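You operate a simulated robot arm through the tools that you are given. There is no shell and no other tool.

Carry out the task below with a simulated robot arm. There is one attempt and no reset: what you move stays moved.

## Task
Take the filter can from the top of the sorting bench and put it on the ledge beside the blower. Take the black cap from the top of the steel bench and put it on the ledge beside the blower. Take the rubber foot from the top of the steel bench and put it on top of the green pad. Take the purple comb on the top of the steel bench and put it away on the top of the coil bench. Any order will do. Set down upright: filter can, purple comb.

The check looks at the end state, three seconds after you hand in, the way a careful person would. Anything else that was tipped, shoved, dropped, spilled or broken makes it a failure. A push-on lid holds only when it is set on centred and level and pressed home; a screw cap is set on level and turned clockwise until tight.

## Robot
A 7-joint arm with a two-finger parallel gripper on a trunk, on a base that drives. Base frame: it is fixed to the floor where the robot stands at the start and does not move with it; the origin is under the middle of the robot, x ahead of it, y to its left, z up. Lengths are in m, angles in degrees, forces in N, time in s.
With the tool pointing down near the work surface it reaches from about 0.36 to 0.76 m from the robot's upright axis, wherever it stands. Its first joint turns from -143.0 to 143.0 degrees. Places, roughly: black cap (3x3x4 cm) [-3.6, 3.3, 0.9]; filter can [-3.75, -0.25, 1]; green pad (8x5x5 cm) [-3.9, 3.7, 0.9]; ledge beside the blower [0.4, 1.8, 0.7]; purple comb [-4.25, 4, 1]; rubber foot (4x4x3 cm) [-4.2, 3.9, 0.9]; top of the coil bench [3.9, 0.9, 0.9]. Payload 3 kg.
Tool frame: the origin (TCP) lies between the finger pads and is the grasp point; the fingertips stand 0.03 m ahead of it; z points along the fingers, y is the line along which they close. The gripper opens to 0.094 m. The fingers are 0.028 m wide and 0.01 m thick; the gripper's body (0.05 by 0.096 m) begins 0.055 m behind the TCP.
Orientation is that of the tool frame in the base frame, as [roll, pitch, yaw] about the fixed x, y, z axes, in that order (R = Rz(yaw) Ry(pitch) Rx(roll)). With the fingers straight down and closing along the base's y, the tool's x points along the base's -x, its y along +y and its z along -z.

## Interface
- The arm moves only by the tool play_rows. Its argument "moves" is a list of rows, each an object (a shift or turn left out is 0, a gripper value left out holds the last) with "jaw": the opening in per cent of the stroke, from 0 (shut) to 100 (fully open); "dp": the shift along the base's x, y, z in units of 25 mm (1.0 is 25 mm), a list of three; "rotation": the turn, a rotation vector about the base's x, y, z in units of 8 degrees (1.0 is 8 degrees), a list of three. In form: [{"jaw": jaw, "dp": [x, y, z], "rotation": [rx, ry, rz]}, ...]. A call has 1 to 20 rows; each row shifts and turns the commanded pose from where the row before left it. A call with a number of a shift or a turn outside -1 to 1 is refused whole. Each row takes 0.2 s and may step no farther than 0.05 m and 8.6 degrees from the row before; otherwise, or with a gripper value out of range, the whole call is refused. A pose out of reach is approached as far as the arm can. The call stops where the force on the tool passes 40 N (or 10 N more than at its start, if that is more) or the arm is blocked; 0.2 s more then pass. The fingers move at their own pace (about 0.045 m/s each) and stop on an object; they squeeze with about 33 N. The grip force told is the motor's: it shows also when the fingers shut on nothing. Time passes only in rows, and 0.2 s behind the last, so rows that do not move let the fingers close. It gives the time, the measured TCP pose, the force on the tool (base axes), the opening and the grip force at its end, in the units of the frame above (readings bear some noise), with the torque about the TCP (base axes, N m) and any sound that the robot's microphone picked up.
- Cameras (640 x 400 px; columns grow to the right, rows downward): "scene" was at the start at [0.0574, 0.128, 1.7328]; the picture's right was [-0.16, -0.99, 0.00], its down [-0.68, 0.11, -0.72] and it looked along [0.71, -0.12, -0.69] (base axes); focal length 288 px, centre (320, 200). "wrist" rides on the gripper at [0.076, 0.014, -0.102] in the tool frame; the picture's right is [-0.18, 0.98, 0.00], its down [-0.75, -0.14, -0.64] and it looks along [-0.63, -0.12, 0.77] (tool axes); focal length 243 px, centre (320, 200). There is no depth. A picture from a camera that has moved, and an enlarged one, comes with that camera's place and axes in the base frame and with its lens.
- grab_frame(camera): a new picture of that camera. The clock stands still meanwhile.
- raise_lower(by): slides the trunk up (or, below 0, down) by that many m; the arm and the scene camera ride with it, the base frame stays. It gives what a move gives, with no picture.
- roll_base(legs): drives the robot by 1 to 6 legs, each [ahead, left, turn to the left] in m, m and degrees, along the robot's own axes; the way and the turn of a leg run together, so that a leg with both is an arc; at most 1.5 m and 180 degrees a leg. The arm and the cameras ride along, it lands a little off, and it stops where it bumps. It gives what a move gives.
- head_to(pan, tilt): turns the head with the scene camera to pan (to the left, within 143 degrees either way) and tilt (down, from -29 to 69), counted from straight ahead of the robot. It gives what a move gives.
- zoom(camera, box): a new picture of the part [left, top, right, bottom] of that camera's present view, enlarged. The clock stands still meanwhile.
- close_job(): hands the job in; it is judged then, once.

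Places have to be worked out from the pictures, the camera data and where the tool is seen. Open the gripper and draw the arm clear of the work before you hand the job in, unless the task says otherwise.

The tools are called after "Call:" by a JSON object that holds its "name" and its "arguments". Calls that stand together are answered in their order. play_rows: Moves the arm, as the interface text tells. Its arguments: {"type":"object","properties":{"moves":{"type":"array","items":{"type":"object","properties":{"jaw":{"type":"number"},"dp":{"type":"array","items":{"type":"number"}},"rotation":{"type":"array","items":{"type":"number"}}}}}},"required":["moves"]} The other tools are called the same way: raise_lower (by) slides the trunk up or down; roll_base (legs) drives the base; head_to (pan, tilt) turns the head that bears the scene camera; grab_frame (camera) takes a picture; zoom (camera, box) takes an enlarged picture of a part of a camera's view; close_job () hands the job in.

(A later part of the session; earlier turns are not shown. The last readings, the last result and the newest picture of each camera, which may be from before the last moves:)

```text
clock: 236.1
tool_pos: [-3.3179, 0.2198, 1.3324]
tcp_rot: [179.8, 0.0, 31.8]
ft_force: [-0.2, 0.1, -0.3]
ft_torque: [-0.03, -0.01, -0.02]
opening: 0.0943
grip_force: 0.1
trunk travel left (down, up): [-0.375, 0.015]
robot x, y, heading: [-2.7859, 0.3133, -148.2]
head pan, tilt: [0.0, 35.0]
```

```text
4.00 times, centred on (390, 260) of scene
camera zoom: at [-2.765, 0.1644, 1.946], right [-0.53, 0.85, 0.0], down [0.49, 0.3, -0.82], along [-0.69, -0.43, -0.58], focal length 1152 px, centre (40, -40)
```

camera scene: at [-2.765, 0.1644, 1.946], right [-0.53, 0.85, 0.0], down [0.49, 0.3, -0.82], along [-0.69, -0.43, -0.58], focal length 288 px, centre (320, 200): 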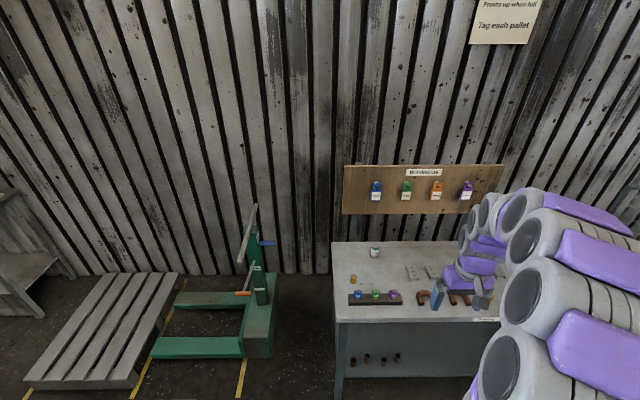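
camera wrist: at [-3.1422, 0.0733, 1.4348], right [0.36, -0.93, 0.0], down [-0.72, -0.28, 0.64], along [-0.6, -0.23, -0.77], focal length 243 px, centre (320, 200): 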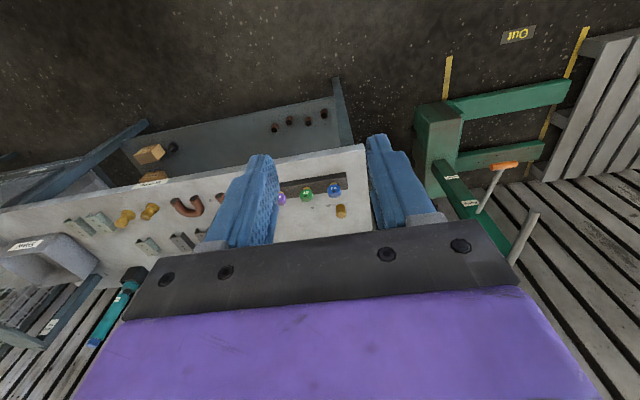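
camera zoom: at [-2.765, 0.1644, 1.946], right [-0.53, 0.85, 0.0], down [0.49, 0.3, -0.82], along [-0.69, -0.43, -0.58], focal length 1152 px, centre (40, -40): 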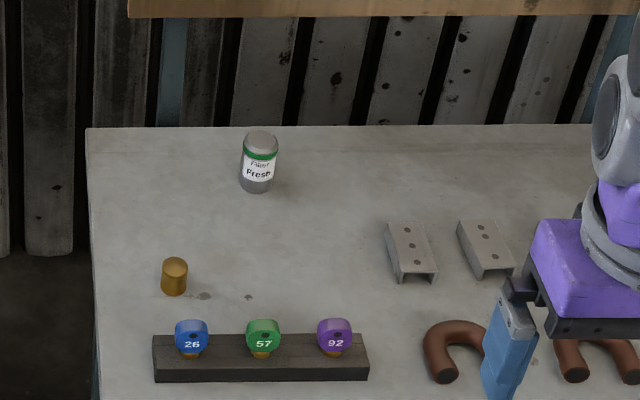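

The filter can ("…Fresh/Press" label) stands near the bench's back-left, about [-3.72, -0.13]. I drive 0.35 m closer and look with the wrist camera.

Call:
{"name": "roll_base", "arguments": {"legs": [[0.35, 0, 0]]}}

Call:
{"name": "play_rows", "arguments": {"moves": [{"dp": [0, 0, 0]}, {"dp": [0, 0, 0]}, {"dp": [0, 0, 0]}, {"dp": [0, 0, 0]}, {"dp": [0, 0, 0]}, {"dp": [0, 0, 0]}, {"dp": [0, 0, 0]}, {"dp": [0, 0, 0]}]}}

Call:
{"name": "grab_frame", "arguments": {"camera": "wrist"}}

Call:
{"name": "head_to", "arguments": {"pan": 0, "tilt": 50}}

Call:
{"name": "grab_frame", "arguments": {"camera": "scene"}}

```text
clock: 238.4
tool_pos: [-3.6153, 0.0294, 1.3336]
tcp_rot: [179.9, 0.1, 31.9]
ft_force: [0.5, -0.4, -0.4]
ft_torque: [0.04, 0.01, 0.01]
opening: 0.0942
grip_force: 0.0
trunk travel left (down, up): [-0.375, 0.015]
robot x, y, heading: [-3.0861, 0.1271, -147.8]
head pan, tilt: [0.0, 35.0]
```

```text
clock: 240.2
tool_pos: [-3.6139, 0.0323, 1.3323]
tcp_rot: [179.9, 0.0, 31.9]
ft_force: [0.0, 0.1, 0.9]
ft_torque: [0.0, 0.02, 0.01]
opening: 0.0942
grip_force: 0.0
trunk travel left (down, up): [-0.375, 0.015]
robot x, y, heading: [-3.0826, 0.1316, -147.7]
head pan, tilt: [0.0, 35.0]
```

```text
taken
camera wrist: at [-3.5413, 0.0611, 1.4358], right [0.36, -0.93, 0.0], down [-0.72, -0.28, 0.64], along [-0.6, -0.24, -0.77], focal length 243 px, centre (320, 200)
```

wrist: 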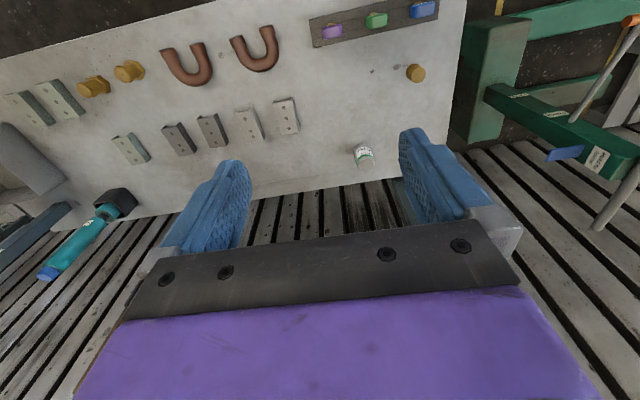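

```text
clock: 241.0
tool_pos: [-3.6143, 0.032, 1.3334]
tcp_rot: [179.7, 0.0, 31.9]
ft_force: [-1.0, 1.2, -0.8]
ft_torque: [0.01, -0.01, -0.01]
opening: 0.0939
grip_force: 0.1
trunk travel left (down, up): [-0.375, 0.015]
robot x, y, heading: [-3.0852, 0.1275, -147.9]
head pan, tilt: [0.0, 50.0]
```

```text
taken
camera scene: at [-3.0518, -0.0175, 1.9242], right [-0.53, 0.85, 0.0], down [0.65, 0.41, -0.64], along [-0.54, -0.34, -0.77], focal length 288 px, centre (320, 200)
```

scene: 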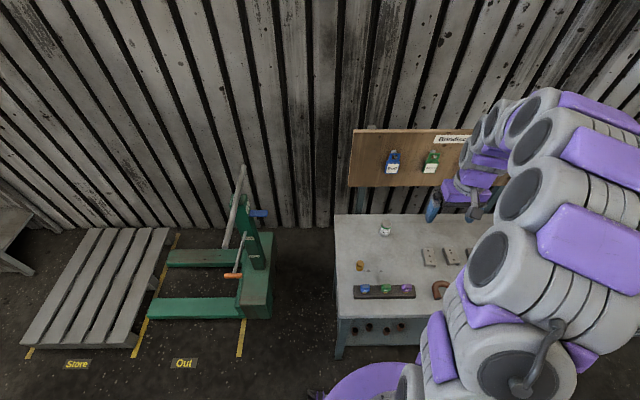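

The can is at about [-3.775, -0.148], base z≈0.875, top ≈0.94. A labelled bottle hangs on the board right behind it, so I'll grip with the tool tilted 15° (hand leaning back to the robot). I lower the trunk 0.2 m for reach and tilt.

Call:
{"name": "raise_lower", "arguments": {"by": -0.2}}

Call:
{"name": "play_rows", "arguments": {"moves": [{"rotation": [-0.487, 0.801, 0]}, {"rotation": [-0.487, 0.801, 0]}, {"dp": [0, 0, 0]}, {"dp": [0, 0, 0]}]}}

Call:
{"name": "grab_frame", "arguments": {"camera": "wrist"}}

Call:
{"name": "zoom", "arguments": {"camera": "scene", "box": [330, 110, 490, 310]}}

```text
clock: 243.2
tool_pos: [-3.6133, 0.0319, 1.1336]
tcp_rot: [179.8, -0.1, 31.9]
ft_force: [0.5, -0.3, 0.4]
ft_torque: [-0.01, -0.01, -0.02]
opening: 0.0939
grip_force: 0.1
trunk travel left (down, up): [-0.175, 0.215]
robot x, y, heading: [-3.0843, 0.1243, -148.0]
head pan, tilt: [0.0, 50.0]
```

```text
clock: 244.2
tool_pos: [-3.6137, 0.0324, 1.1321]
tcp_rot: [179.9, 15.1, 31.9]
ft_force: [-0.5, 0.9, 0.2]
ft_torque: [0.0, 0.02, -0.04]
opening: 0.0941
grip_force: 0.1
trunk travel left (down, up): [-0.175, 0.215]
robot x, y, heading: [-3.0819, 0.1318, -147.9]
head pan, tilt: [0.0, 50.0]
```

```text
taken
camera wrist: at [-3.5205, 0.0733, 1.2126], right [0.37, -0.93, 0.05], down [-0.55, -0.18, 0.82], along [-0.75, -0.33, -0.58], focal length 243 px, centre (320, 200)
```

wrist: 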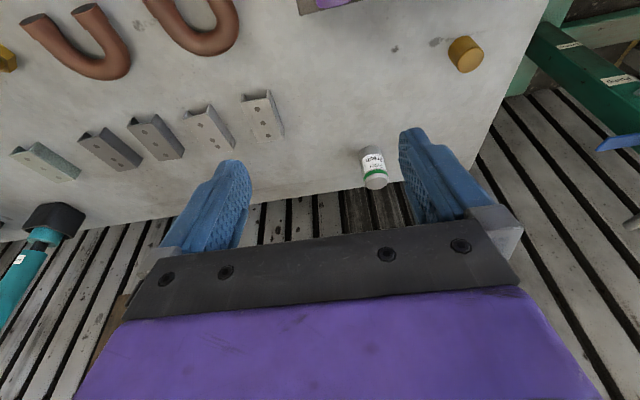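

```text
2.00 times, centred on (410, 210) of scene
camera zoom: at [-3.0507, -0.0169, 1.7242], right [-0.53, 0.85, 0.0], down [0.65, 0.41, -0.64], along [-0.54, -0.34, -0.77], focal length 576 px, centre (140, 180)
```

zoom: 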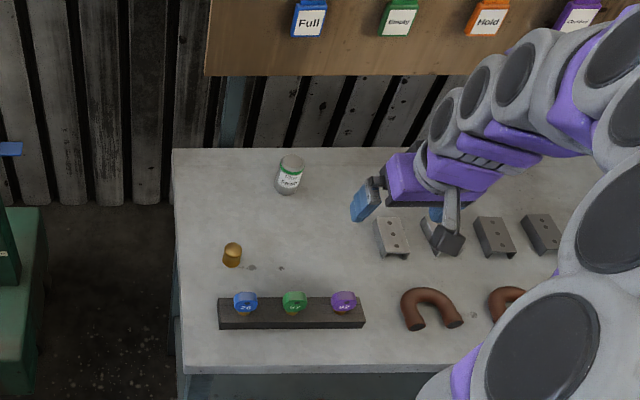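

Can fix: [-3.774, -0.147], z from 0.875 to ~0.95. I'll descend short of it (nearer to me), then slide the open fingers forward around it.

Call:
{"name": "play_rows", "arguments": {"moves": [{"dp": [-0.55, -0.88, 0]}, {"dp": [-0.55, -0.88, 0]}, {"dp": [-0.55, -0.88, 0]}, {"dp": [-0.55, -0.88, 0]}, {"dp": [-0.55, -0.88, 0]}, {"dp": [-0.55, -0.88, 0]}, {"dp": [0, 0, -0.9]}, {"dp": [0, 0, -0.9]}, {"dp": [0, 0, -0.9]}, {"dp": [0, 0, -0.9]}, {"dp": [0, 0, -0.9]}, {"dp": [0, 0, 0]}, {"dp": [0, 0, 0]}]}}

Call:
{"name": "grab_frame", "arguments": {"camera": "wrist"}}

Call:
{"name": "zoom", "arguments": {"camera": "scene", "box": [330, 110, 490, 310]}}

```text
clock: 246.9
tool_pos: [-3.6967, -0.1016, 1.0201]
tcp_rot: [180.0, 15.0, 31.9]
ft_force: [-1.0, -0.2, -0.5]
ft_torque: [0.0, -0.02, 0.01]
opening: 0.094
grip_force: 0.2
trunk travel left (down, up): [-0.175, 0.215]
robot x, y, heading: [-3.0819, 0.1274, -148.0]
head pan, tilt: [0.0, 50.0]
```

```text
taken
camera wrist: at [-3.6029, -0.0609, 1.1005], right [0.37, -0.93, 0.05], down [-0.55, -0.18, 0.82], along [-0.75, -0.33, -0.58], focal length 243 px, centre (320, 200)
```

wrist: 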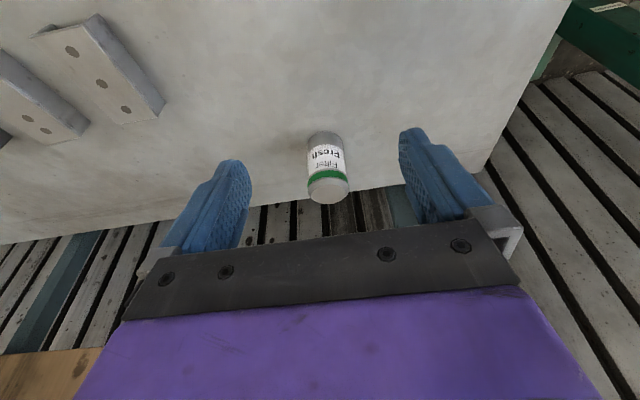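

```text
2.00 times, centred on (410, 210) of scene
camera zoom: at [-3.0519, -0.0185, 1.7241], right [-0.53, 0.85, 0.0], down [0.65, 0.41, -0.64], along [-0.54, -0.34, -0.77], focal length 576 px, centre (140, 180)
```

zoom: 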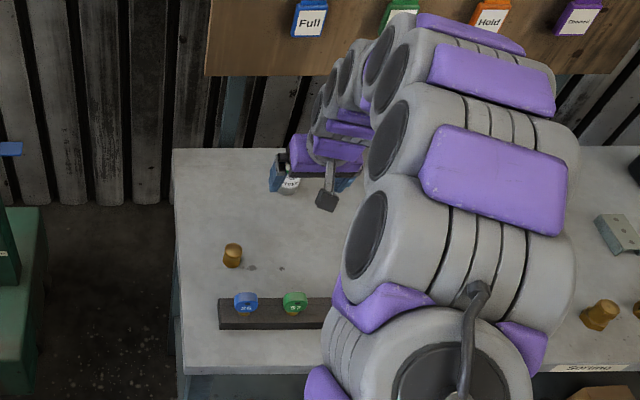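

Can lies 9 cm ahead of the tool, laterally centred. I descend to z≈0.918 here and then slide forward.

Call:
{"name": "play_rows", "arguments": {"moves": [{"dp": [0, 0, -0.9]}, {"dp": [0, 0, -0.9]}, {"dp": [0, 0, -0.9]}, {"dp": [0, 0, -0.9]}, {"dp": [0, 0, -0.45]}, {"dp": [0, 0, 0]}]}}

Call:
{"name": "grab_frame", "arguments": {"camera": "wrist"}}

```text
clock: 248.3
tool_pos: [-3.6958, -0.1005, 0.9204]
tcp_rot: [-180.0, 15.1, 32.0]
ft_force: [0.1, -0.2, -0.2]
ft_torque: [-0.04, 0.0, -0.02]
opening: 0.094
grip_force: 0.1
trunk travel left (down, up): [-0.175, 0.215]
robot x, y, heading: [-3.0807, 0.131, -148.0]
head pan, tilt: [0.0, 50.0]
```

```text
taken
camera wrist: at [-3.6025, -0.0592, 0.9997], right [0.37, -0.93, 0.05], down [-0.55, -0.18, 0.82], along [-0.75, -0.33, -0.58], focal length 243 px, centre (320, 200)
```

wrist: 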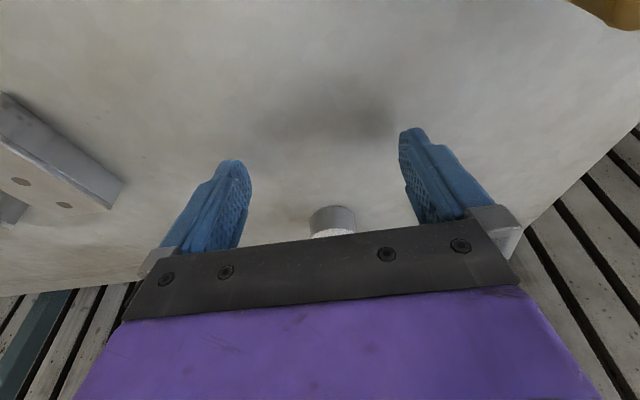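

Sliding the fingers forward about 9 cm around the can.

Call:
{"name": "play_rows", "arguments": {"moves": [{"dp": [-0.776, -0.44, 0]}, {"dp": [-0.776, -0.44, 0]}, {"dp": [-0.776, -0.44, 0]}, {"dp": [-0.776, -0.44, 0]}, {"dp": [0, 0, 0]}]}}

Call:
{"name": "grab_frame", "arguments": {"camera": "wrist"}}

Call:
{"name": "zoom", "arguments": {"camera": "scene", "box": [330, 110, 490, 310]}}

```text
clock: 249.6
tool_pos: [-3.7726, -0.1453, 0.9184]
tcp_rot: [180.0, 15.1, 31.9]
ft_force: [0.7, 0.0, 0.2]
ft_torque: [0.0, 0.01, -0.04]
opening: 0.0939
grip_force: 0.0
trunk travel left (down, up): [-0.175, 0.215]
robot x, y, heading: [-3.0863, 0.1289, -147.8]
head pan, tilt: [0.0, 50.0]
```

```text
taken
camera wrist: at [-3.6799, -0.1038, 0.999], right [0.37, -0.93, 0.05], down [-0.55, -0.18, 0.82], along [-0.75, -0.33, -0.58], focal length 243 px, centre (320, 200)
```

wrist: 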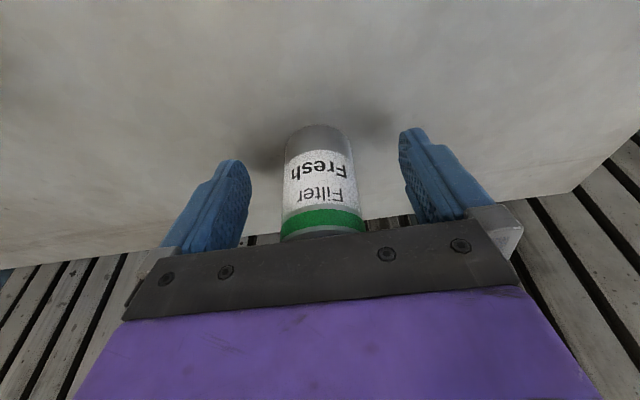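

```text
2.00 times, centred on (410, 210) of scene
camera zoom: at [-3.0522, -0.0189, 1.7241], right [-0.53, 0.85, 0.0], down [0.65, 0.41, -0.64], along [-0.54, -0.34, -0.77], focal length 576 px, centre (140, 180)
```

zoom: 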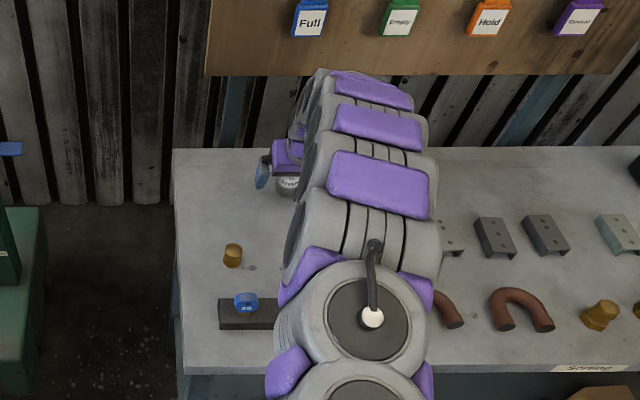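

The can is between the fingers. I close the gripper.

Call:
{"name": "play_rows", "arguments": {"moves": [{"jaw": 0}, {"jaw": 0}, {"jaw": 0}, {"jaw": 0}, {"jaw": 0}, {"jaw": 0}, {"jaw": 0}]}}

Call:
{"name": "grab_frame", "arguments": {"camera": "wrist"}}

```text
clock: 251.2
tool_pos: [-3.7737, -0.1446, 0.9196]
tcp_rot: [-180.0, 15.2, 31.9]
ft_force: [0.7, -0.4, 2.6]
ft_torque: [-0.13, -0.07, 0.03]
opening: 0.0444
grip_force: 33.2
trunk travel left (down, up): [-0.175, 0.215]
robot x, y, heading: [-3.0868, 0.127, -147.9]
head pan, tilt: [0.0, 50.0]
```

```text
taken
camera wrist: at [-3.6799, -0.1038, 0.999], right [0.37, -0.93, 0.05], down [-0.55, -0.18, 0.82], along [-0.75, -0.33, -0.58], focal length 243 px, centre (320, 200)
```

wrist: 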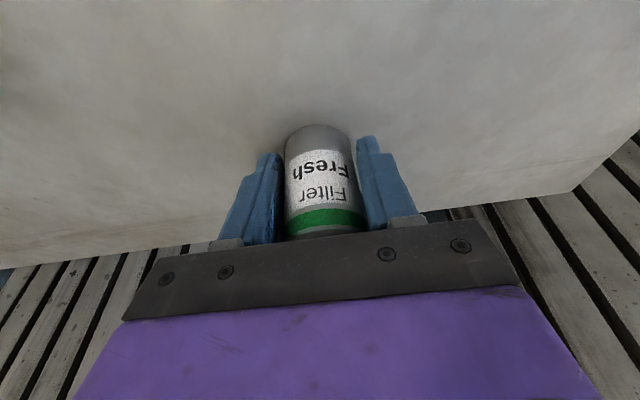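

Can held (44 mm). I lift it 5 cm, withdraw toward the robot, then rise.

Call:
{"name": "play_rows", "arguments": {"moves": [{"dp": [0, 0, 0.5]}, {"dp": [0, 0, 0.7]}, {"dp": [0, 0, 0.8]}, {"dp": [0.85, 0.53, 0.3]}, {"dp": [0.85, 0.53, 0.3]}, {"dp": [0.85, 0.53, 0.6]}, {"dp": [0.85, 0.53, 1]}, {"dp": [0.85, 0.53, 1]}, {"dp": [0.85, 0.53, 1]}, {"dp": [0.85, 0.53, 1]}, {"dp": [0, 0, 1]}, {"dp": [0, 0, 1]}, {"dp": [0, 0, 1]}, {"dp": [0, 0, 1]}, {"dp": [0, 0, 1]}]}}

Call:
{"name": "grab_frame", "arguments": {"camera": "wrist"}}

Call:
{"name": "grab_frame", "arguments": {"camera": "scene"}}

```text
clock: 254.3
tool_pos: [-3.6263, -0.0535, 1.224]
tcp_rot: [-179.9, 15.0, 31.9]
ft_force: [0.0, -0.4, -1.2]
ft_torque: [0.02, 0.0, 0.03]
opening: 0.0447
grip_force: 33.1
trunk travel left (down, up): [-0.175, 0.215]
robot x, y, heading: [-3.0837, 0.1302, -147.9]
head pan, tilt: [0.0, 50.0]
```

```text
taken
camera wrist: at [-3.5322, -0.0123, 1.3038], right [0.37, -0.93, 0.05], down [-0.55, -0.18, 0.82], along [-0.75, -0.33, -0.58], focal length 243 px, centre (320, 200)
```

wrist: 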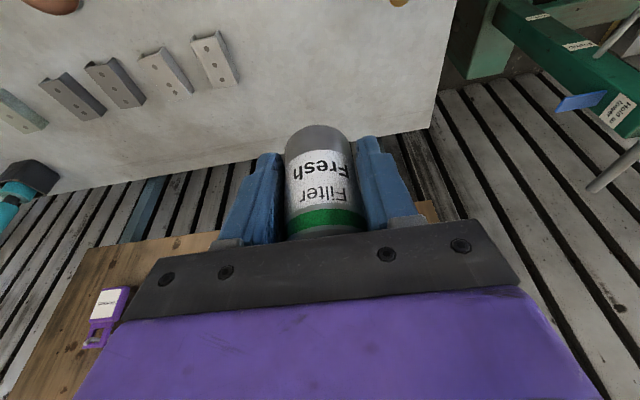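

```text
taken
camera scene: at [-3.0505, -0.0179, 1.7241], right [-0.53, 0.85, 0.0], down [0.65, 0.41, -0.64], along [-0.54, -0.34, -0.77], focal length 288 px, centre (320, 200)
```

scene: 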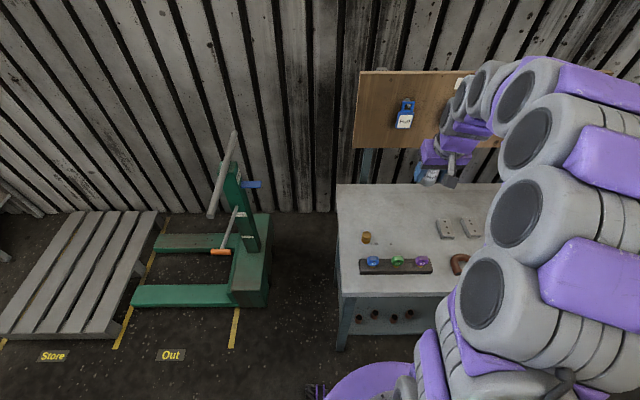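

I retrace the path: back off, strafe right, reverse through the corridor, then turn to face up the aisle.

Call:
{"name": "roll_base", "arguments": {"legs": [[-0.35, 0, 0], [0, -0.95, 0], [-1.2, 0, 0], [-1.2, 0, 0], [0, 0, -90]]}}

Call:
{"name": "grab_frame", "arguments": {"camera": "wrist"}}

```text
clock: 276.3
tool_pos: [-1.3572, 2.8534, 1.2239]
tcp_rot: [179.8, 15.0, -62.2]
ft_force: [0.4, 0.2, -1.7]
ft_torque: [0.02, -0.02, -0.03]
opening: 0.0441
grip_force: 32.6
trunk travel left (down, up): [-0.175, 0.215]
robot x, y, heading: [-1.2147, 2.303, 118.0]
head pan, tilt: [0.0, 50.0]
```

```text
taken
camera wrist: at [-1.3232, 2.7585, 1.3036], right [-0.95, -0.3, 0.05], down [-0.14, 0.56, 0.82], along [-0.27, 0.77, -0.58], focal length 243 px, centre (320, 200)
```

wrist: 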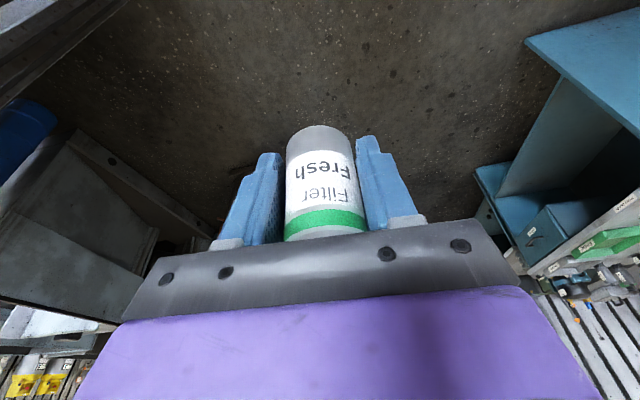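

Position good, heading 118°. I correct the heading, reverse down the aisle and strafe right to face the housing end.

Call:
{"name": "roll_base", "arguments": {"legs": [[0, 0, 3.8], [-1.05, 0, 0], [-1.05, 0, 0], [0, -1.1, 0]]}}

Call:
{"name": "head_to", "arguments": {"pan": 15, "tilt": 50}}

Call:
{"name": "grab_frame", "arguments": {"camera": "scene"}}

Call:
{"name": "grab_frame", "arguments": {"camera": "wrist"}}

```text
clock: 292.5
tool_pos: [0.6382, 1.622, 1.2247]
tcp_rot: [180.0, 15.1, -57.3]
ft_force: [-0.6, 1.1, -0.6]
ft_torque: [0.01, -0.01, -0.01]
opening: 0.0443
grip_force: 33.4
trunk travel left (down, up): [-0.175, 0.215]
robot x, y, heading: [0.8293, 1.0824, 122.8]
head pan, tilt: [0.0, 50.0]
```

```text
clock: 293.3
tool_pos: [0.64, 1.6212, 1.2259]
tcp_rot: [180.0, 15.1, -57.3]
ft_force: [-0.6, -0.1, -1.7]
ft_torque: [0.01, 0.0, 0.01]
opening: 0.0445
grip_force: 32.8
trunk travel left (down, up): [-0.175, 0.215]
robot x, y, heading: [0.8279, 1.0864, 122.9]
head pan, tilt: [15.0, 50.0]
```

```text
taken
camera scene: at [0.6691, 1.0367, 1.7241], right [0.67, 0.74, 0.0], down [0.57, -0.52, -0.64], along [-0.48, 0.43, -0.77], focal length 288 px, centre (320, 200)
```

scene: 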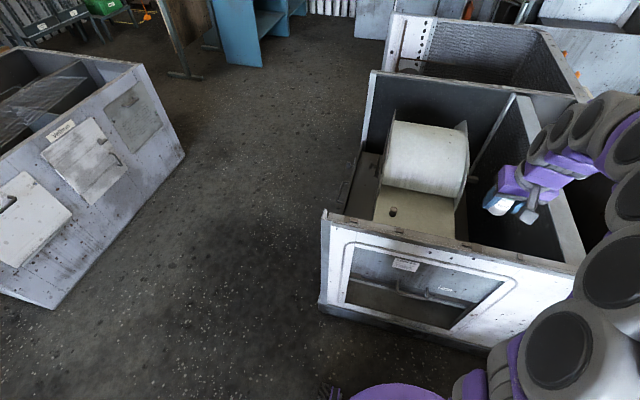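

```text
taken
camera wrist: at [0.682, 1.5292, 1.3046], right [-0.92, -0.38, 0.05], down [-0.18, 0.55, 0.82], along [-0.34, 0.74, -0.58], focal length 243 px, centre (320, 200)
```

wrist: 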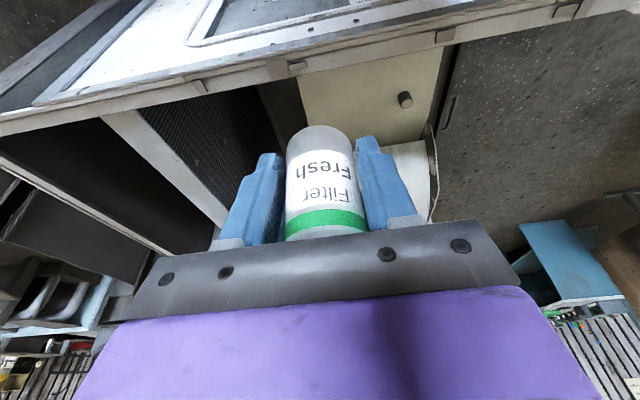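

I zoom on the ledge to recompute its bounds with z≈0.735.

Call:
{"name": "zoom", "arguments": {"camera": "scene", "box": [340, 100, 500, 260]}}

Call:
{"name": "zoom", "arguments": {"camera": "wrist", "box": [240, 40, 480, 220]}}

```text
2.50 times, centred on (420, 180) of scene
camera zoom: at [0.6691, 1.0367, 1.7241], right [0.67, 0.74, 0.0], down [0.57, -0.52, -0.64], along [-0.48, 0.43, -0.77], focal length 720 px, centre (70, 250)
```

zoom: 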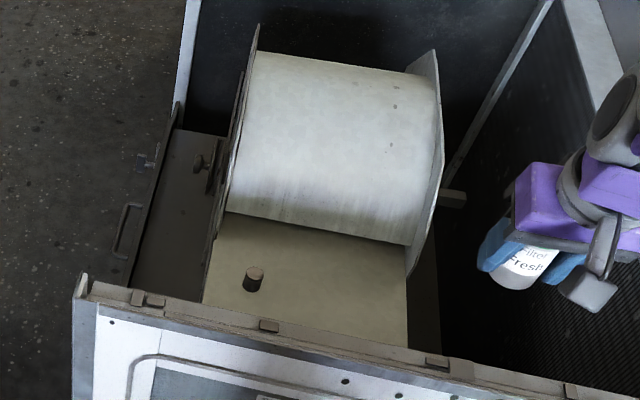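

```text
2.22 times, centred on (360, 130) of wrist
camera zoom: at [0.682, 1.5292, 1.3046], right [-0.92, -0.38, 0.05], down [-0.18, 0.55, 0.82], along [-0.34, 0.74, -0.58], focal length 539 px, centre (231, 356)
```

zoom: 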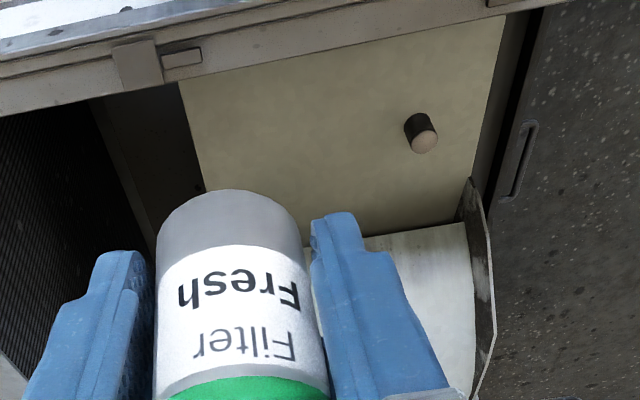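

Ledge bounds: n' 1.12–1.45, s' 1.12–1.51; the cap is at (1.19, 1.34). I'll set the can at n'=1.345, s'=1.36 → [0.443, 1.861]. First drive 0.2 m ahead and settle.

Call:
{"name": "roll_base", "arguments": {"legs": [[0.2, 0, 0]]}}

Call:
{"name": "play_rows", "arguments": {"moves": [{"dp": [0, 0, 0]}, {"dp": [0, 0, 0]}, {"dp": [0, 0, 0]}, {"dp": [0, 0, 0]}, {"dp": [0, 0, 0]}, {"dp": [0, 0, 0]}, {"dp": [0, 0, 0]}, {"dp": [0, 0, 0]}, {"dp": [0, 0, 0]}, {"dp": [0, 0, 0]}]}}

```text
clock: 294.9
tool_pos: [0.5286, 1.796, 1.2248]
tcp_rot: [-180.0, 15.1, -57.5]
ft_force: [-0.4, 1.0, -2.4]
ft_torque: [-0.08, -0.05, 0.0]
opening: 0.0443
grip_force: 32.1
trunk travel left (down, up): [-0.175, 0.215]
robot x, y, heading: [0.715, 1.2544, 122.7]
head pan, tilt: [15.0, 50.0]
```

```text
clock: 297.1
tool_pos: [0.5305, 1.7935, 1.2263]
tcp_rot: [180.0, 15.2, -57.4]
ft_force: [0.2, -0.1, -1.3]
ft_torque: [-0.03, -0.04, -0.02]
opening: 0.0442
grip_force: 33.3
trunk travel left (down, up): [-0.175, 0.215]
robot x, y, heading: [0.719, 1.2555, 122.7]
head pan, tilt: [15.0, 50.0]
```

Now move over the target and descend to z≈0.90, then check.

Call:
{"name": "play_rows", "arguments": {"moves": [{"dp": [-0.875, 0.675, 0]}, {"dp": [-0.875, 0.675, 0]}, {"dp": [-0.875, 0.675, 0]}, {"dp": [-0.875, 0.675, 0]}, {"dp": [0, 0, -1]}, {"dp": [0, 0, -1]}, {"dp": [0, 0, -1]}, {"dp": [0, 0, -1]}, {"dp": [0, 0, -1]}, {"dp": [0, 0, -1]}, {"dp": [0, 0, -1]}, {"dp": [0, 0, -1]}, {"dp": [0, 0, -1]}, {"dp": [0, 0, -1]}, {"dp": [0, 0, -1]}, {"dp": [0, 0, -1]}, {"dp": [0, 0, -1]}, {"dp": [0, 0, 0]}, {"dp": [0, 0, 0]}]}}

Call:
{"name": "grab_frame", "arguments": {"camera": "wrist"}}

Call:
{"name": "zoom", "arguments": {"camera": "scene", "box": [330, 120, 530, 320]}}

```text
clock: 301.1
tool_pos: [0.4437, 1.8613, 0.9011]
tcp_rot: [179.9, 15.3, -57.5]
ft_force: [-0.1, -0.2, -2.1]
ft_torque: [-0.06, -0.05, -0.01]
opening: 0.0444
grip_force: 33.1
trunk travel left (down, up): [-0.175, 0.215]
robot x, y, heading: [0.7157, 1.2549, 122.9]
head pan, tilt: [15.0, 50.0]
```

```text
taken
camera wrist: at [0.4854, 1.7698, 0.9798], right [-0.92, -0.38, 0.05], down [-0.18, 0.55, 0.82], along [-0.34, 0.75, -0.57], focal length 243 px, centre (320, 200)
```

wrist: 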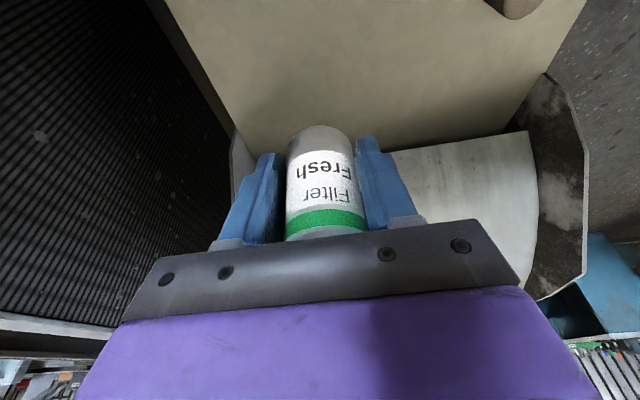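

```text
2.00 times, centred on (430, 220) of scene
camera zoom: at [0.5569, 1.2118, 1.724], right [0.67, 0.74, 0.0], down [0.57, -0.52, -0.64], along [-0.47, 0.43, -0.77], focal length 576 px, centre (100, 160)
```

zoom: 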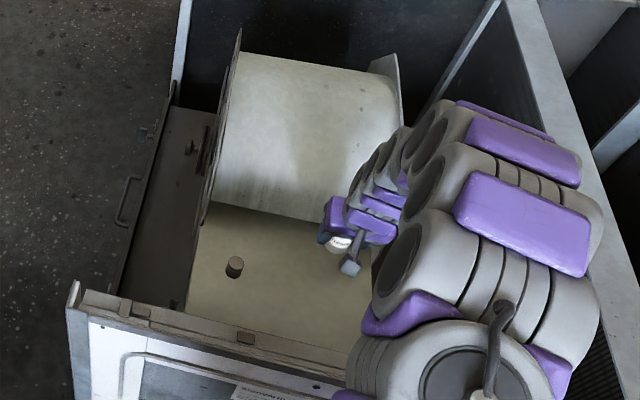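

Over the ledge with good margins. I descend to ~0.80, then creep.

Call:
{"name": "play_rows", "arguments": {"moves": [{"dp": [0, 0, -1]}, {"dp": [0, 0, -1]}, {"dp": [0, 0, -1]}, {"dp": [0, 0, -0.8]}, {"dp": [0, 0, -0.12]}, {"dp": [0, 0, -0.12]}, {"dp": [0, 0, -0.12]}, {"dp": [0, 0, 0]}]}}

Call:
{"name": "grab_frame", "arguments": {"camera": "wrist"}}

```text
clock: 302.9
tool_pos: [0.4425, 1.8605, 0.7961]
tcp_rot: [180.0, 15.2, -57.6]
ft_force: [-0.7, 0.6, -1.1]
ft_torque: [-0.01, 0.01, 0.01]
opening: 0.0441
grip_force: 33.5
trunk travel left (down, up): [-0.175, 0.215]
robot x, y, heading: [0.7163, 1.2549, 123.0]
head pan, tilt: [15.0, 50.0]
```

```text
taken
camera wrist: at [0.485, 1.7686, 0.876], right [-0.92, -0.38, 0.05], down [-0.18, 0.55, 0.82], along [-0.34, 0.75, -0.57], focal length 243 px, centre (320, 200)
```

wrist: 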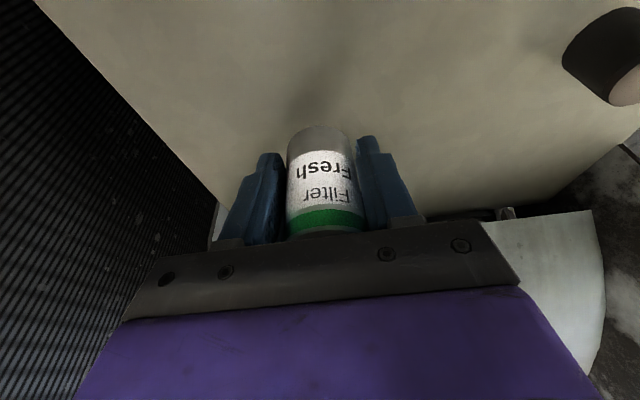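

Not yet in contact; I creep down further in 2–3 mm steps.

Call:
{"name": "play_rows", "arguments": {"moves": [{"dp": [0, 0, -0.12]}, {"dp": [0, 0, -0.12]}, {"dp": [0, 0, -0.12]}, {"dp": [0, 0, 0]}]}}

Call:
{"name": "play_rows", "arguments": {"moves": [{"dp": [0, 0, -0.1]}, {"dp": [0, 0, -0.1]}, {"dp": [0, 0, 0]}]}}

```text
clock: 303.9
tool_pos: [0.4433, 1.861, 0.7869]
tcp_rot: [179.9, 15.3, -57.4]
ft_force: [0.6, 0.6, -1.8]
ft_torque: [0.0, -0.02, 0.03]
opening: 0.0443
grip_force: 32.7
trunk travel left (down, up): [-0.175, 0.215]
robot x, y, heading: [0.7197, 1.2618, 122.8]
head pan, tilt: [15.0, 50.0]
```

```text
clock: 304.7
tool_pos: [0.4425, 1.8605, 0.7841]
tcp_rot: [180.0, 15.3, -57.6]
ft_force: [2.9, 0.0, 17.5]
ft_torque: [-0.22, 0.12, 0.04]
opening: 0.044
grip_force: 33.4
trunk travel left (down, up): [-0.175, 0.215]
robot x, y, heading: [0.7158, 1.2567, 122.5]
head pan, tilt: [15.0, 50.0]
```

Contact at 17 N. I ease 1 mm up, open, and rise straight up.

Call:
{"name": "play_rows", "arguments": {"moves": [{"dp": [0, 0, 0.04]}, {"jaw": 55}, {"jaw": 70}, {"jaw": 75}, {"jaw": 75}, {"dp": [0, 0, 0.4]}, {"dp": [0, 0, 0.8]}, {"dp": [0, 0, 1]}, {"dp": [0, 0, 1]}, {"dp": [0, 0, 1]}, {"dp": [0, 0, 1]}, {"dp": [0, 0, 1]}]}}

Call:
{"name": "grab_frame", "arguments": {"camera": "wrist"}}

```text
clock: 307.3
tool_pos: [0.4425, 1.8598, 0.9381]
tcp_rot: [179.9, 15.2, -57.4]
ft_force: [0.2, -0.1, -0.7]
ft_torque: [0.03, -0.01, 0.02]
opening: 0.0704
grip_force: 0.1
trunk travel left (down, up): [-0.175, 0.215]
robot x, y, heading: [0.7166, 1.2551, 122.7]
head pan, tilt: [15.0, 50.0]
```

```text
taken
camera wrist: at [0.4841, 1.7678, 1.0173], right [-0.92, -0.38, 0.05], down [-0.18, 0.55, 0.82], along [-0.34, 0.75, -0.58], focal length 243 px, centre (320, 200)
```

wrist: 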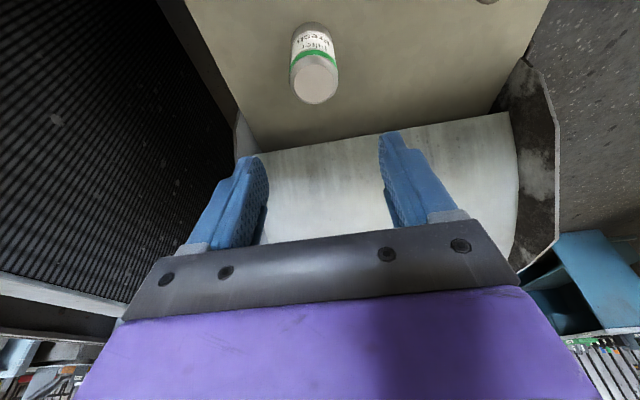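

The can stands upright beside the cap on the ledge. I raise, take the tilt out, raise the trunk, and head back to the steel bench for the comb.

Call:
{"name": "play_rows", "arguments": {"moves": [{"dp": [0, 0, 1]}, {"dp": [0, 0, 1]}, {"dp": [0, 0, 1]}, {"dp": [0, 0, 1]}, {"dp": [0, 0, 1]}, {"dp": [0, 0, 1]}, {"dp": [0, 0, 1]}, {"dp": [0.5, -0.8, 0.5], "rotation": [-0.8, -0.513, 0]}, {"dp": [0.5, -0.8, 0.5], "rotation": [-0.8, -0.513, 0]}, {"dp": [0.5, -0.8, 0]}, {"dp": [0.5, -0.8, 0]}, {"dp": [0.5, -0.8, 0]}]}}

Call:
{"name": "raise_lower", "arguments": {"by": 0.2}}

Call:
{"name": "zoom", "arguments": {"camera": "scene", "box": [330, 120, 530, 320]}}

```text
clock: 309.9
tool_pos: [0.505, 1.7602, 1.1377]
tcp_rot: [179.9, 0.1, -57.5]
ft_force: [-0.9, -0.1, 0.1]
ft_torque: [-0.03, 0.03, 0.0]
opening: 0.0706
grip_force: 0.1
trunk travel left (down, up): [-0.175, 0.215]
robot x, y, heading: [0.716, 1.2577, 122.6]
head pan, tilt: [15.0, 50.0]
```

```text
clock: 312.1
tool_pos: [0.5034, 1.7609, 1.3368]
tcp_rot: [-179.9, 0.0, -57.4]
ft_force: [0.1, -0.8, -0.2]
ft_torque: [-0.01, 0.0, 0.04]
opening: 0.0705
grip_force: 0.0
trunk travel left (down, up): [-0.375, 0.015]
robot x, y, heading: [0.7162, 1.2587, 122.9]
head pan, tilt: [15.0, 50.0]
```

```text
2.00 times, centred on (430, 220) of scene
camera zoom: at [0.5573, 1.2107, 1.924], right [0.67, 0.74, 0.0], down [0.57, -0.52, -0.64], along [-0.47, 0.43, -0.77], focal length 576 px, centre (100, 160)
```

zoom: 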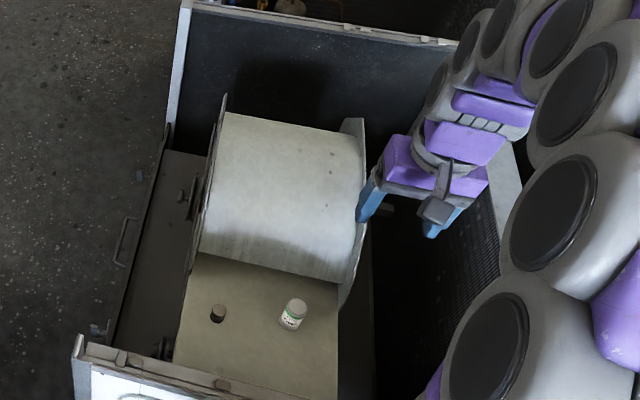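

Both items stand on the ledge. Driving back: out, left into the aisle, up, and turn into the corridor.

Call:
{"name": "roll_base", "arguments": {"legs": [[-0.22, 0, 0], [0, 1.1, 0], [1.1, 0, 0], [1.1, 0, 0], [0, 0, 88.6]]}}

Call:
{"name": "head_to", "arguments": {"pan": 0, "tilt": 35}}

Call:
{"name": "grab_frame", "arguments": {"camera": "scene"}}

```text
clock: 333.3
tool_pos: [-1.8149, 2.1397, 1.3381]
tcp_rot: [180.0, 0.0, 30.6]
ft_force: [0.4, 0.2, 0.2]
ft_torque: [-0.04, -0.02, 0.0]
opening: 0.0705
grip_force: 0.0
trunk travel left (down, up): [-0.375, 0.015]
robot x, y, heading: [-1.2953, 2.3316, -149.5]
head pan, tilt: [15.0, 50.0]
```

```text
clock: 334.1
tool_pos: [-1.8137, 2.1405, 1.3398]
tcp_rot: [-180.0, 0.1, 30.6]
ft_force: [-0.2, 1.0, 0.9]
ft_torque: [0.01, -0.04, 0.03]
opening: 0.0704
grip_force: 0.0
trunk travel left (down, up): [-0.375, 0.015]
robot x, y, heading: [-1.3049, 2.3333, -149.1]
head pan, tilt: [0.0, 35.0]
```

```text
taken
camera scene: at [-1.2838, 2.1799, 1.9457], right [-0.51, 0.86, 0.0], down [0.49, 0.29, -0.82], along [-0.7, -0.42, -0.58], focal length 288 px, centre (320, 200)
```

scene: 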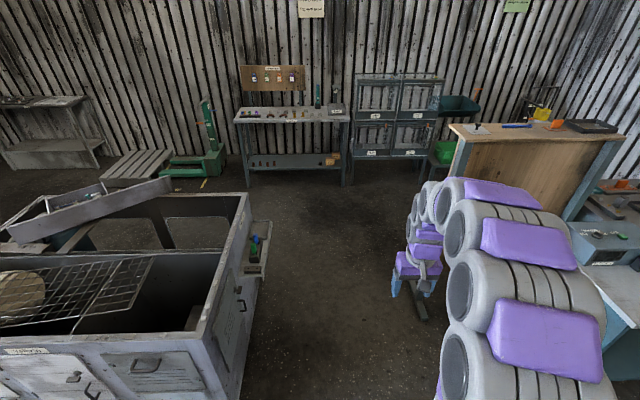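

Corridor clear. I drive through it, turn right, go up alongside the steel bench and face it.

Call:
{"name": "roll_base", "arguments": {"legs": [[1.2, 0, 0], [1.15, 0, 0], [0, 0, -89.5], [1.1, 0, 0], [1.1, 0, 0], [0, 0, -90]]}}

Call:
{"name": "grab_frame", "arguments": {"camera": "scene"}}

```text
clock: 363.8
tool_pos: [-3.968, 3.2201, 1.3396]
tcp_rot: [180.0, 0.1, -150.5]
ft_force: [0.1, 0.1, 0.4]
ft_torque: [0.0, -0.01, 0.01]
opening: 0.0706
grip_force: 0.0
trunk travel left (down, up): [-0.375, 0.015]
robot x, y, heading: [-4.4813, 3.0342, 29.6]
head pan, tilt: [0.0, 35.0]
```

```text
taken
camera scene: at [-4.4937, 3.1861, 1.9458], right [0.5, -0.87, 0.0], down [-0.5, -0.29, -0.82], along [0.71, 0.41, -0.58], focal length 288 px, centre (320, 200)
```

scene: 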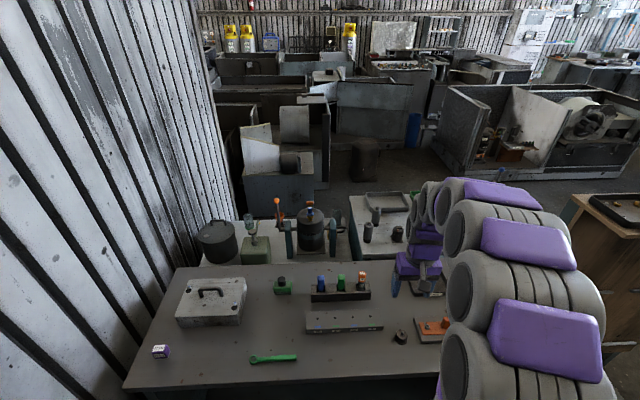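

The comb reads at about [-4.316, 3.95], near the bench's left front corner. I shift the base 0.43 m left and 0.1 m ahead, then settle and look.

Call:
{"name": "roll_base", "arguments": {"legs": [[0.1, 0.43, 1.5]]}}

Call:
{"name": "play_rows", "arguments": {"moves": [{"dp": [0, 0, 0]}, {"dp": [0, 0, 0]}, {"dp": [0, 0, 0]}, {"dp": [0, 0, 0]}, {"dp": [0, 0, 0]}, {"dp": [0, 0, 0]}, {"dp": [0, 0, 0]}, {"dp": [0, 0, 0]}, {"dp": [0, 0, 0]}, {"dp": [0, 0, 0]}]}}

Call:
{"name": "head_to", "arguments": {"pan": 20, "tilt": 50}}

Call:
{"name": "grab_frame", "arguments": {"camera": "scene"}}

Call:
{"name": "grab_frame", "arguments": {"camera": "wrist"}}

```text
clock: 366.5
tool_pos: [-4.1064, 3.6515, 1.3399]
tcp_rot: [-180.0, 0.2, -148.4]
ft_force: [-1.7, 0.5, 0.2]
ft_torque: [-0.03, 0.01, -0.02]
opening: 0.0705
grip_force: 0.0
trunk travel left (down, up): [-0.375, 0.015]
robot x, y, heading: [-4.6119, 3.4451, 31.7]
head pan, tilt: [0.0, 35.0]
```

```text
clock: 368.7
tool_pos: [-4.1094, 3.6486, 1.3398]
tcp_rot: [-180.0, 0.2, -148.3]
ft_force: [0.7, -0.2, 0.8]
ft_torque: [0.01, 0.01, -0.03]
opening: 0.0701
grip_force: 0.0
trunk travel left (down, up): [-0.375, 0.015]
robot x, y, heading: [-4.6104, 3.4479, 31.8]
head pan, tilt: [0.0, 35.0]
```

```text
clock: 369.5
tool_pos: [-4.1083, 3.6498, 1.3402]
tcp_rot: [-179.9, 0.1, -148.5]
ft_force: [-0.4, -0.5, -0.4]
ft_torque: [0.01, -0.02, -0.01]
opening: 0.0705
grip_force: 0.1
trunk travel left (down, up): [-0.375, 0.015]
robot x, y, heading: [-4.612, 3.4503, 31.7]
head pan, tilt: [20.0, 50.0]
```

```text
taken
camera scene: at [-4.657, 3.6135, 1.9241], right [0.79, -0.62, 0.0], down [-0.48, -0.6, -0.64], along [0.4, 0.5, -0.77], focal length 288 px, centre (320, 200)
```

scene: 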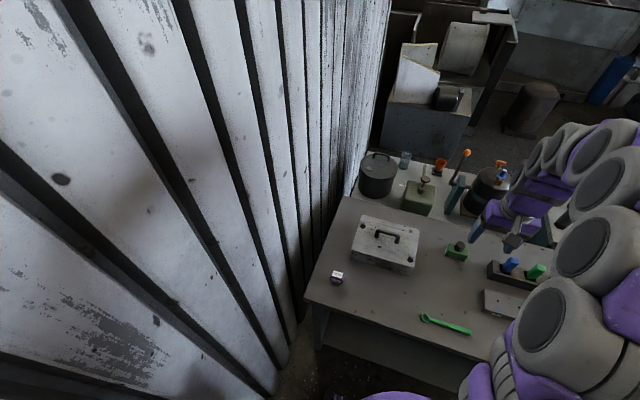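

```text
taken
camera wrist: at [-4.1807, 3.6224, 1.4426], right [-0.36, 0.93, 0.0], down [0.71, 0.27, 0.65], along [0.6, 0.23, -0.76], focal length 243 px, centre (320, 200)
```

wrist: 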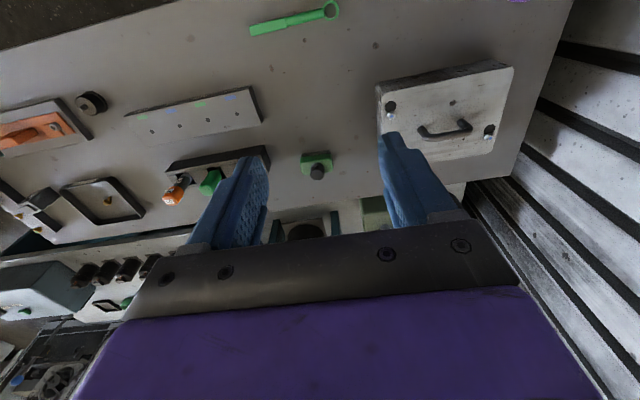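

The foot still sits on the pad. I zoom on the comb to see its shape and orientation.

Call:
{"name": "zoom", "arguments": {"camera": "scene", "box": [296, 246, 376, 306]}}

```text
6.67 times, centred on (336, 276) of scene
camera zoom: at [-4.657, 3.6135, 1.9241], right [0.79, -0.62, 0.0], down [-0.48, -0.6, -0.64], along [0.4, 0.5, -0.77], focal length 1920 px, centre (213, -307)
```

zoom: 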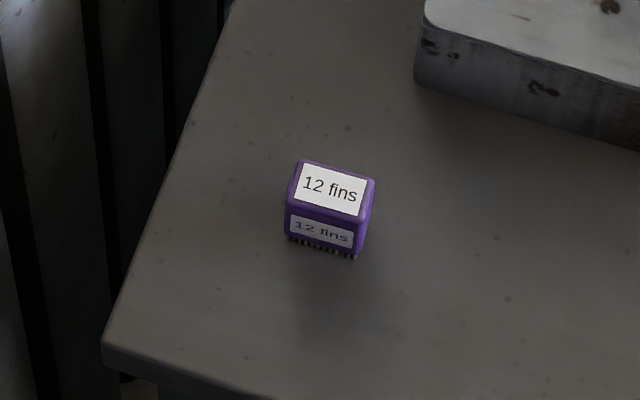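

The comb stands on its teeth, label on top: about 43 × 23 mm with long side along heading ~125°, centre ≈[-4.312, 3.939], top ≈0.932. I move above it with a 4° yaw trim, gripping across its ends.

Call:
{"name": "play_rows", "arguments": {"moves": [{"dp": [-0.68, 0.965, 0], "jaw": 85, "rotation": [0, 0, 0.25]}, {"dp": [-0.68, 0.965, 0], "rotation": [0, 0, 0.25]}, {"dp": [-0.68, 0.965, 0]}, {"dp": [-0.68, 0.965, 0]}, {"dp": [-0.68, 0.965, 0]}, {"dp": [-0.68, 0.965, 0]}, {"dp": [-0.68, 0.965, 0]}, {"dp": [-0.68, 0.965, 0]}, {"dp": [-0.68, 0.965, 0]}, {"dp": [-0.68, 0.965, 0]}, {"dp": [-0.68, 0.965, 0]}, {"dp": [-0.68, 0.965, 0]}, {"dp": [0, 0, 0]}]}}

Call:
{"name": "play_rows", "arguments": {"moves": [{"dp": [0, 0, -1]}, {"dp": [0, 0, -1]}, {"dp": [0, 0, -1]}, {"dp": [0, 0, -1]}, {"dp": [0, 0, -1]}, {"dp": [0, 0, -1]}, {"dp": [0, 0, -1]}, {"dp": [0, 0, -1]}, {"dp": [0, 0, -1]}, {"dp": [0, 0, -1]}, {"dp": [0, 0, -1]}, {"dp": [0, 0, -1]}, {"dp": [0, 0, 0]}]}}

Call:
{"name": "grab_frame", "arguments": {"camera": "wrist"}}

```text
clock: 372.3
tool_pos: [-4.3112, 3.9405, 1.3378]
tcp_rot: [-179.9, 0.2, -144.4]
ft_force: [-0.5, -1.5, 0.9]
ft_torque: [0.04, 0.0, 0.0]
opening: 0.08
grip_force: 0.0
trunk travel left (down, up): [-0.375, 0.015]
robot x, y, heading: [-4.6116, 3.4468, 31.8]
head pan, tilt: [20.0, 50.0]
```

```text
clock: 375.1
tool_pos: [-4.3119, 3.9408, 1.0412]
tcp_rot: [-179.9, 0.2, -144.4]
ft_force: [0.8, 1.2, 0.4]
ft_torque: [0.0, 0.02, 0.02]
opening: 0.0802
grip_force: 0.0
trunk travel left (down, up): [-0.375, 0.015]
robot x, y, heading: [-4.6069, 3.4496, 31.7]
head pan, tilt: [20.0, 50.0]
```

```text
taken
camera wrist: at [-4.3827, 3.9081, 1.1434], right [-0.42, 0.91, 0.0], down [0.69, 0.32, 0.65], along [0.59, 0.27, -0.76], focal length 243 px, centre (320, 200)
```

wrist: 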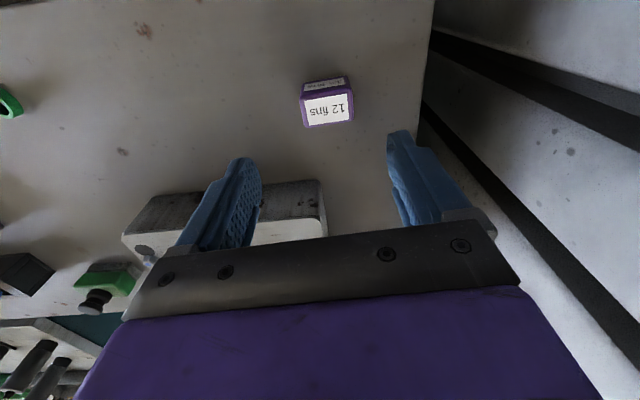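

Comb aligned with the fingers, ~8 mm off along the closing line. I correct and descend to z≈0.935.

Call:
{"name": "play_rows", "arguments": {"moves": [{"dp": [-0.14, 0.075, -0.8]}, {"dp": [-0.14, 0.075, -0.8]}, {"dp": [0, 0, -0.9]}, {"dp": [0, 0, -0.9]}, {"dp": [0, 0, -0.8]}, {"dp": [0, 0, 0]}]}}

Call:
{"name": "grab_frame", "arguments": {"camera": "wrist"}}

Call:
{"name": "zoom", "arguments": {"camera": "scene", "box": [276, 226, 396, 326]}}

```text
clock: 376.5
tool_pos: [-4.3207, 3.9443, 0.9344]
tcp_rot: [-179.9, 0.3, -144.4]
ft_force: [0.7, -0.3, -0.5]
ft_torque: [0.0, 0.0, 0.03]
opening: 0.08
grip_force: 0.0
trunk travel left (down, up): [-0.375, 0.015]
robot x, y, heading: [-4.6133, 3.4478, 31.9]
head pan, tilt: [20.0, 50.0]
```

```text
taken
camera wrist: at [-4.3902, 3.9117, 1.0372], right [-0.42, 0.91, 0.0], down [0.69, 0.32, 0.65], along [0.59, 0.27, -0.76], focal length 243 px, centre (320, 200)
```

wrist: 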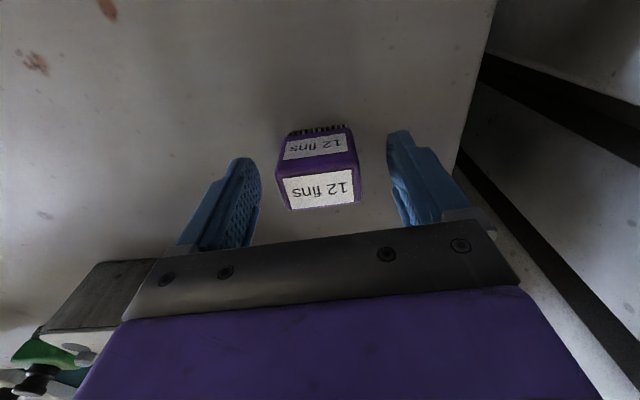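

```text
4.00 times, centred on (336, 276) of scene
camera zoom: at [-4.6593, 3.6179, 1.9237], right [0.79, -0.62, 0.0], down [-0.47, -0.6, -0.64], along [0.4, 0.5, -0.77], focal length 1152 px, centre (256, -104)
```

zoom: 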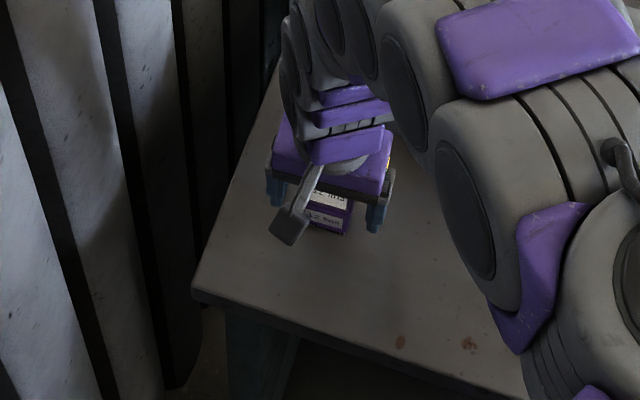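

Centred. I lower another 14 mm and close on the body above the teeth.

Call:
{"name": "play_rows", "arguments": {"moves": [{"dp": [0, 0, -0.28]}, {"dp": [0, 0, -0.28]}, {"dp": [0, 0, 0]}, {"jaw": 0}, {"jaw": 0}, {"jaw": 0}, {"jaw": 0}, {"jaw": 0}, {"jaw": 0}]}}

Call:
{"name": "grab_frame", "arguments": {"camera": "wrist"}}

```text
clock: 378.5
tool_pos: [-4.32, 3.9425, 0.9211]
tcp_rot: [-179.9, 0.2, -144.4]
ft_force: [0.2, -0.1, 1.5]
ft_torque: [0.05, -0.01, 0.01]
opening: 0.0499
grip_force: 33.2
trunk travel left (down, up): [-0.375, 0.015]
robot x, y, heading: [-4.6102, 3.4488, 31.8]
head pan, tilt: [20.0, 50.0]
```

```text
taken
camera wrist: at [-4.3906, 3.9109, 1.0234], right [-0.42, 0.91, 0.0], down [0.69, 0.32, 0.65], along [0.59, 0.27, -0.76], focal length 243 px, centre (320, 200)
```

wrist: 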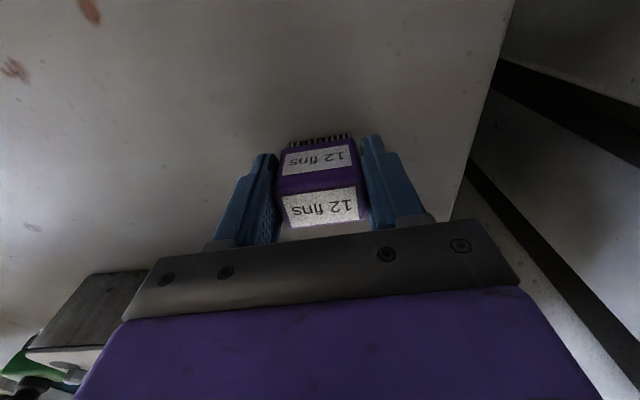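

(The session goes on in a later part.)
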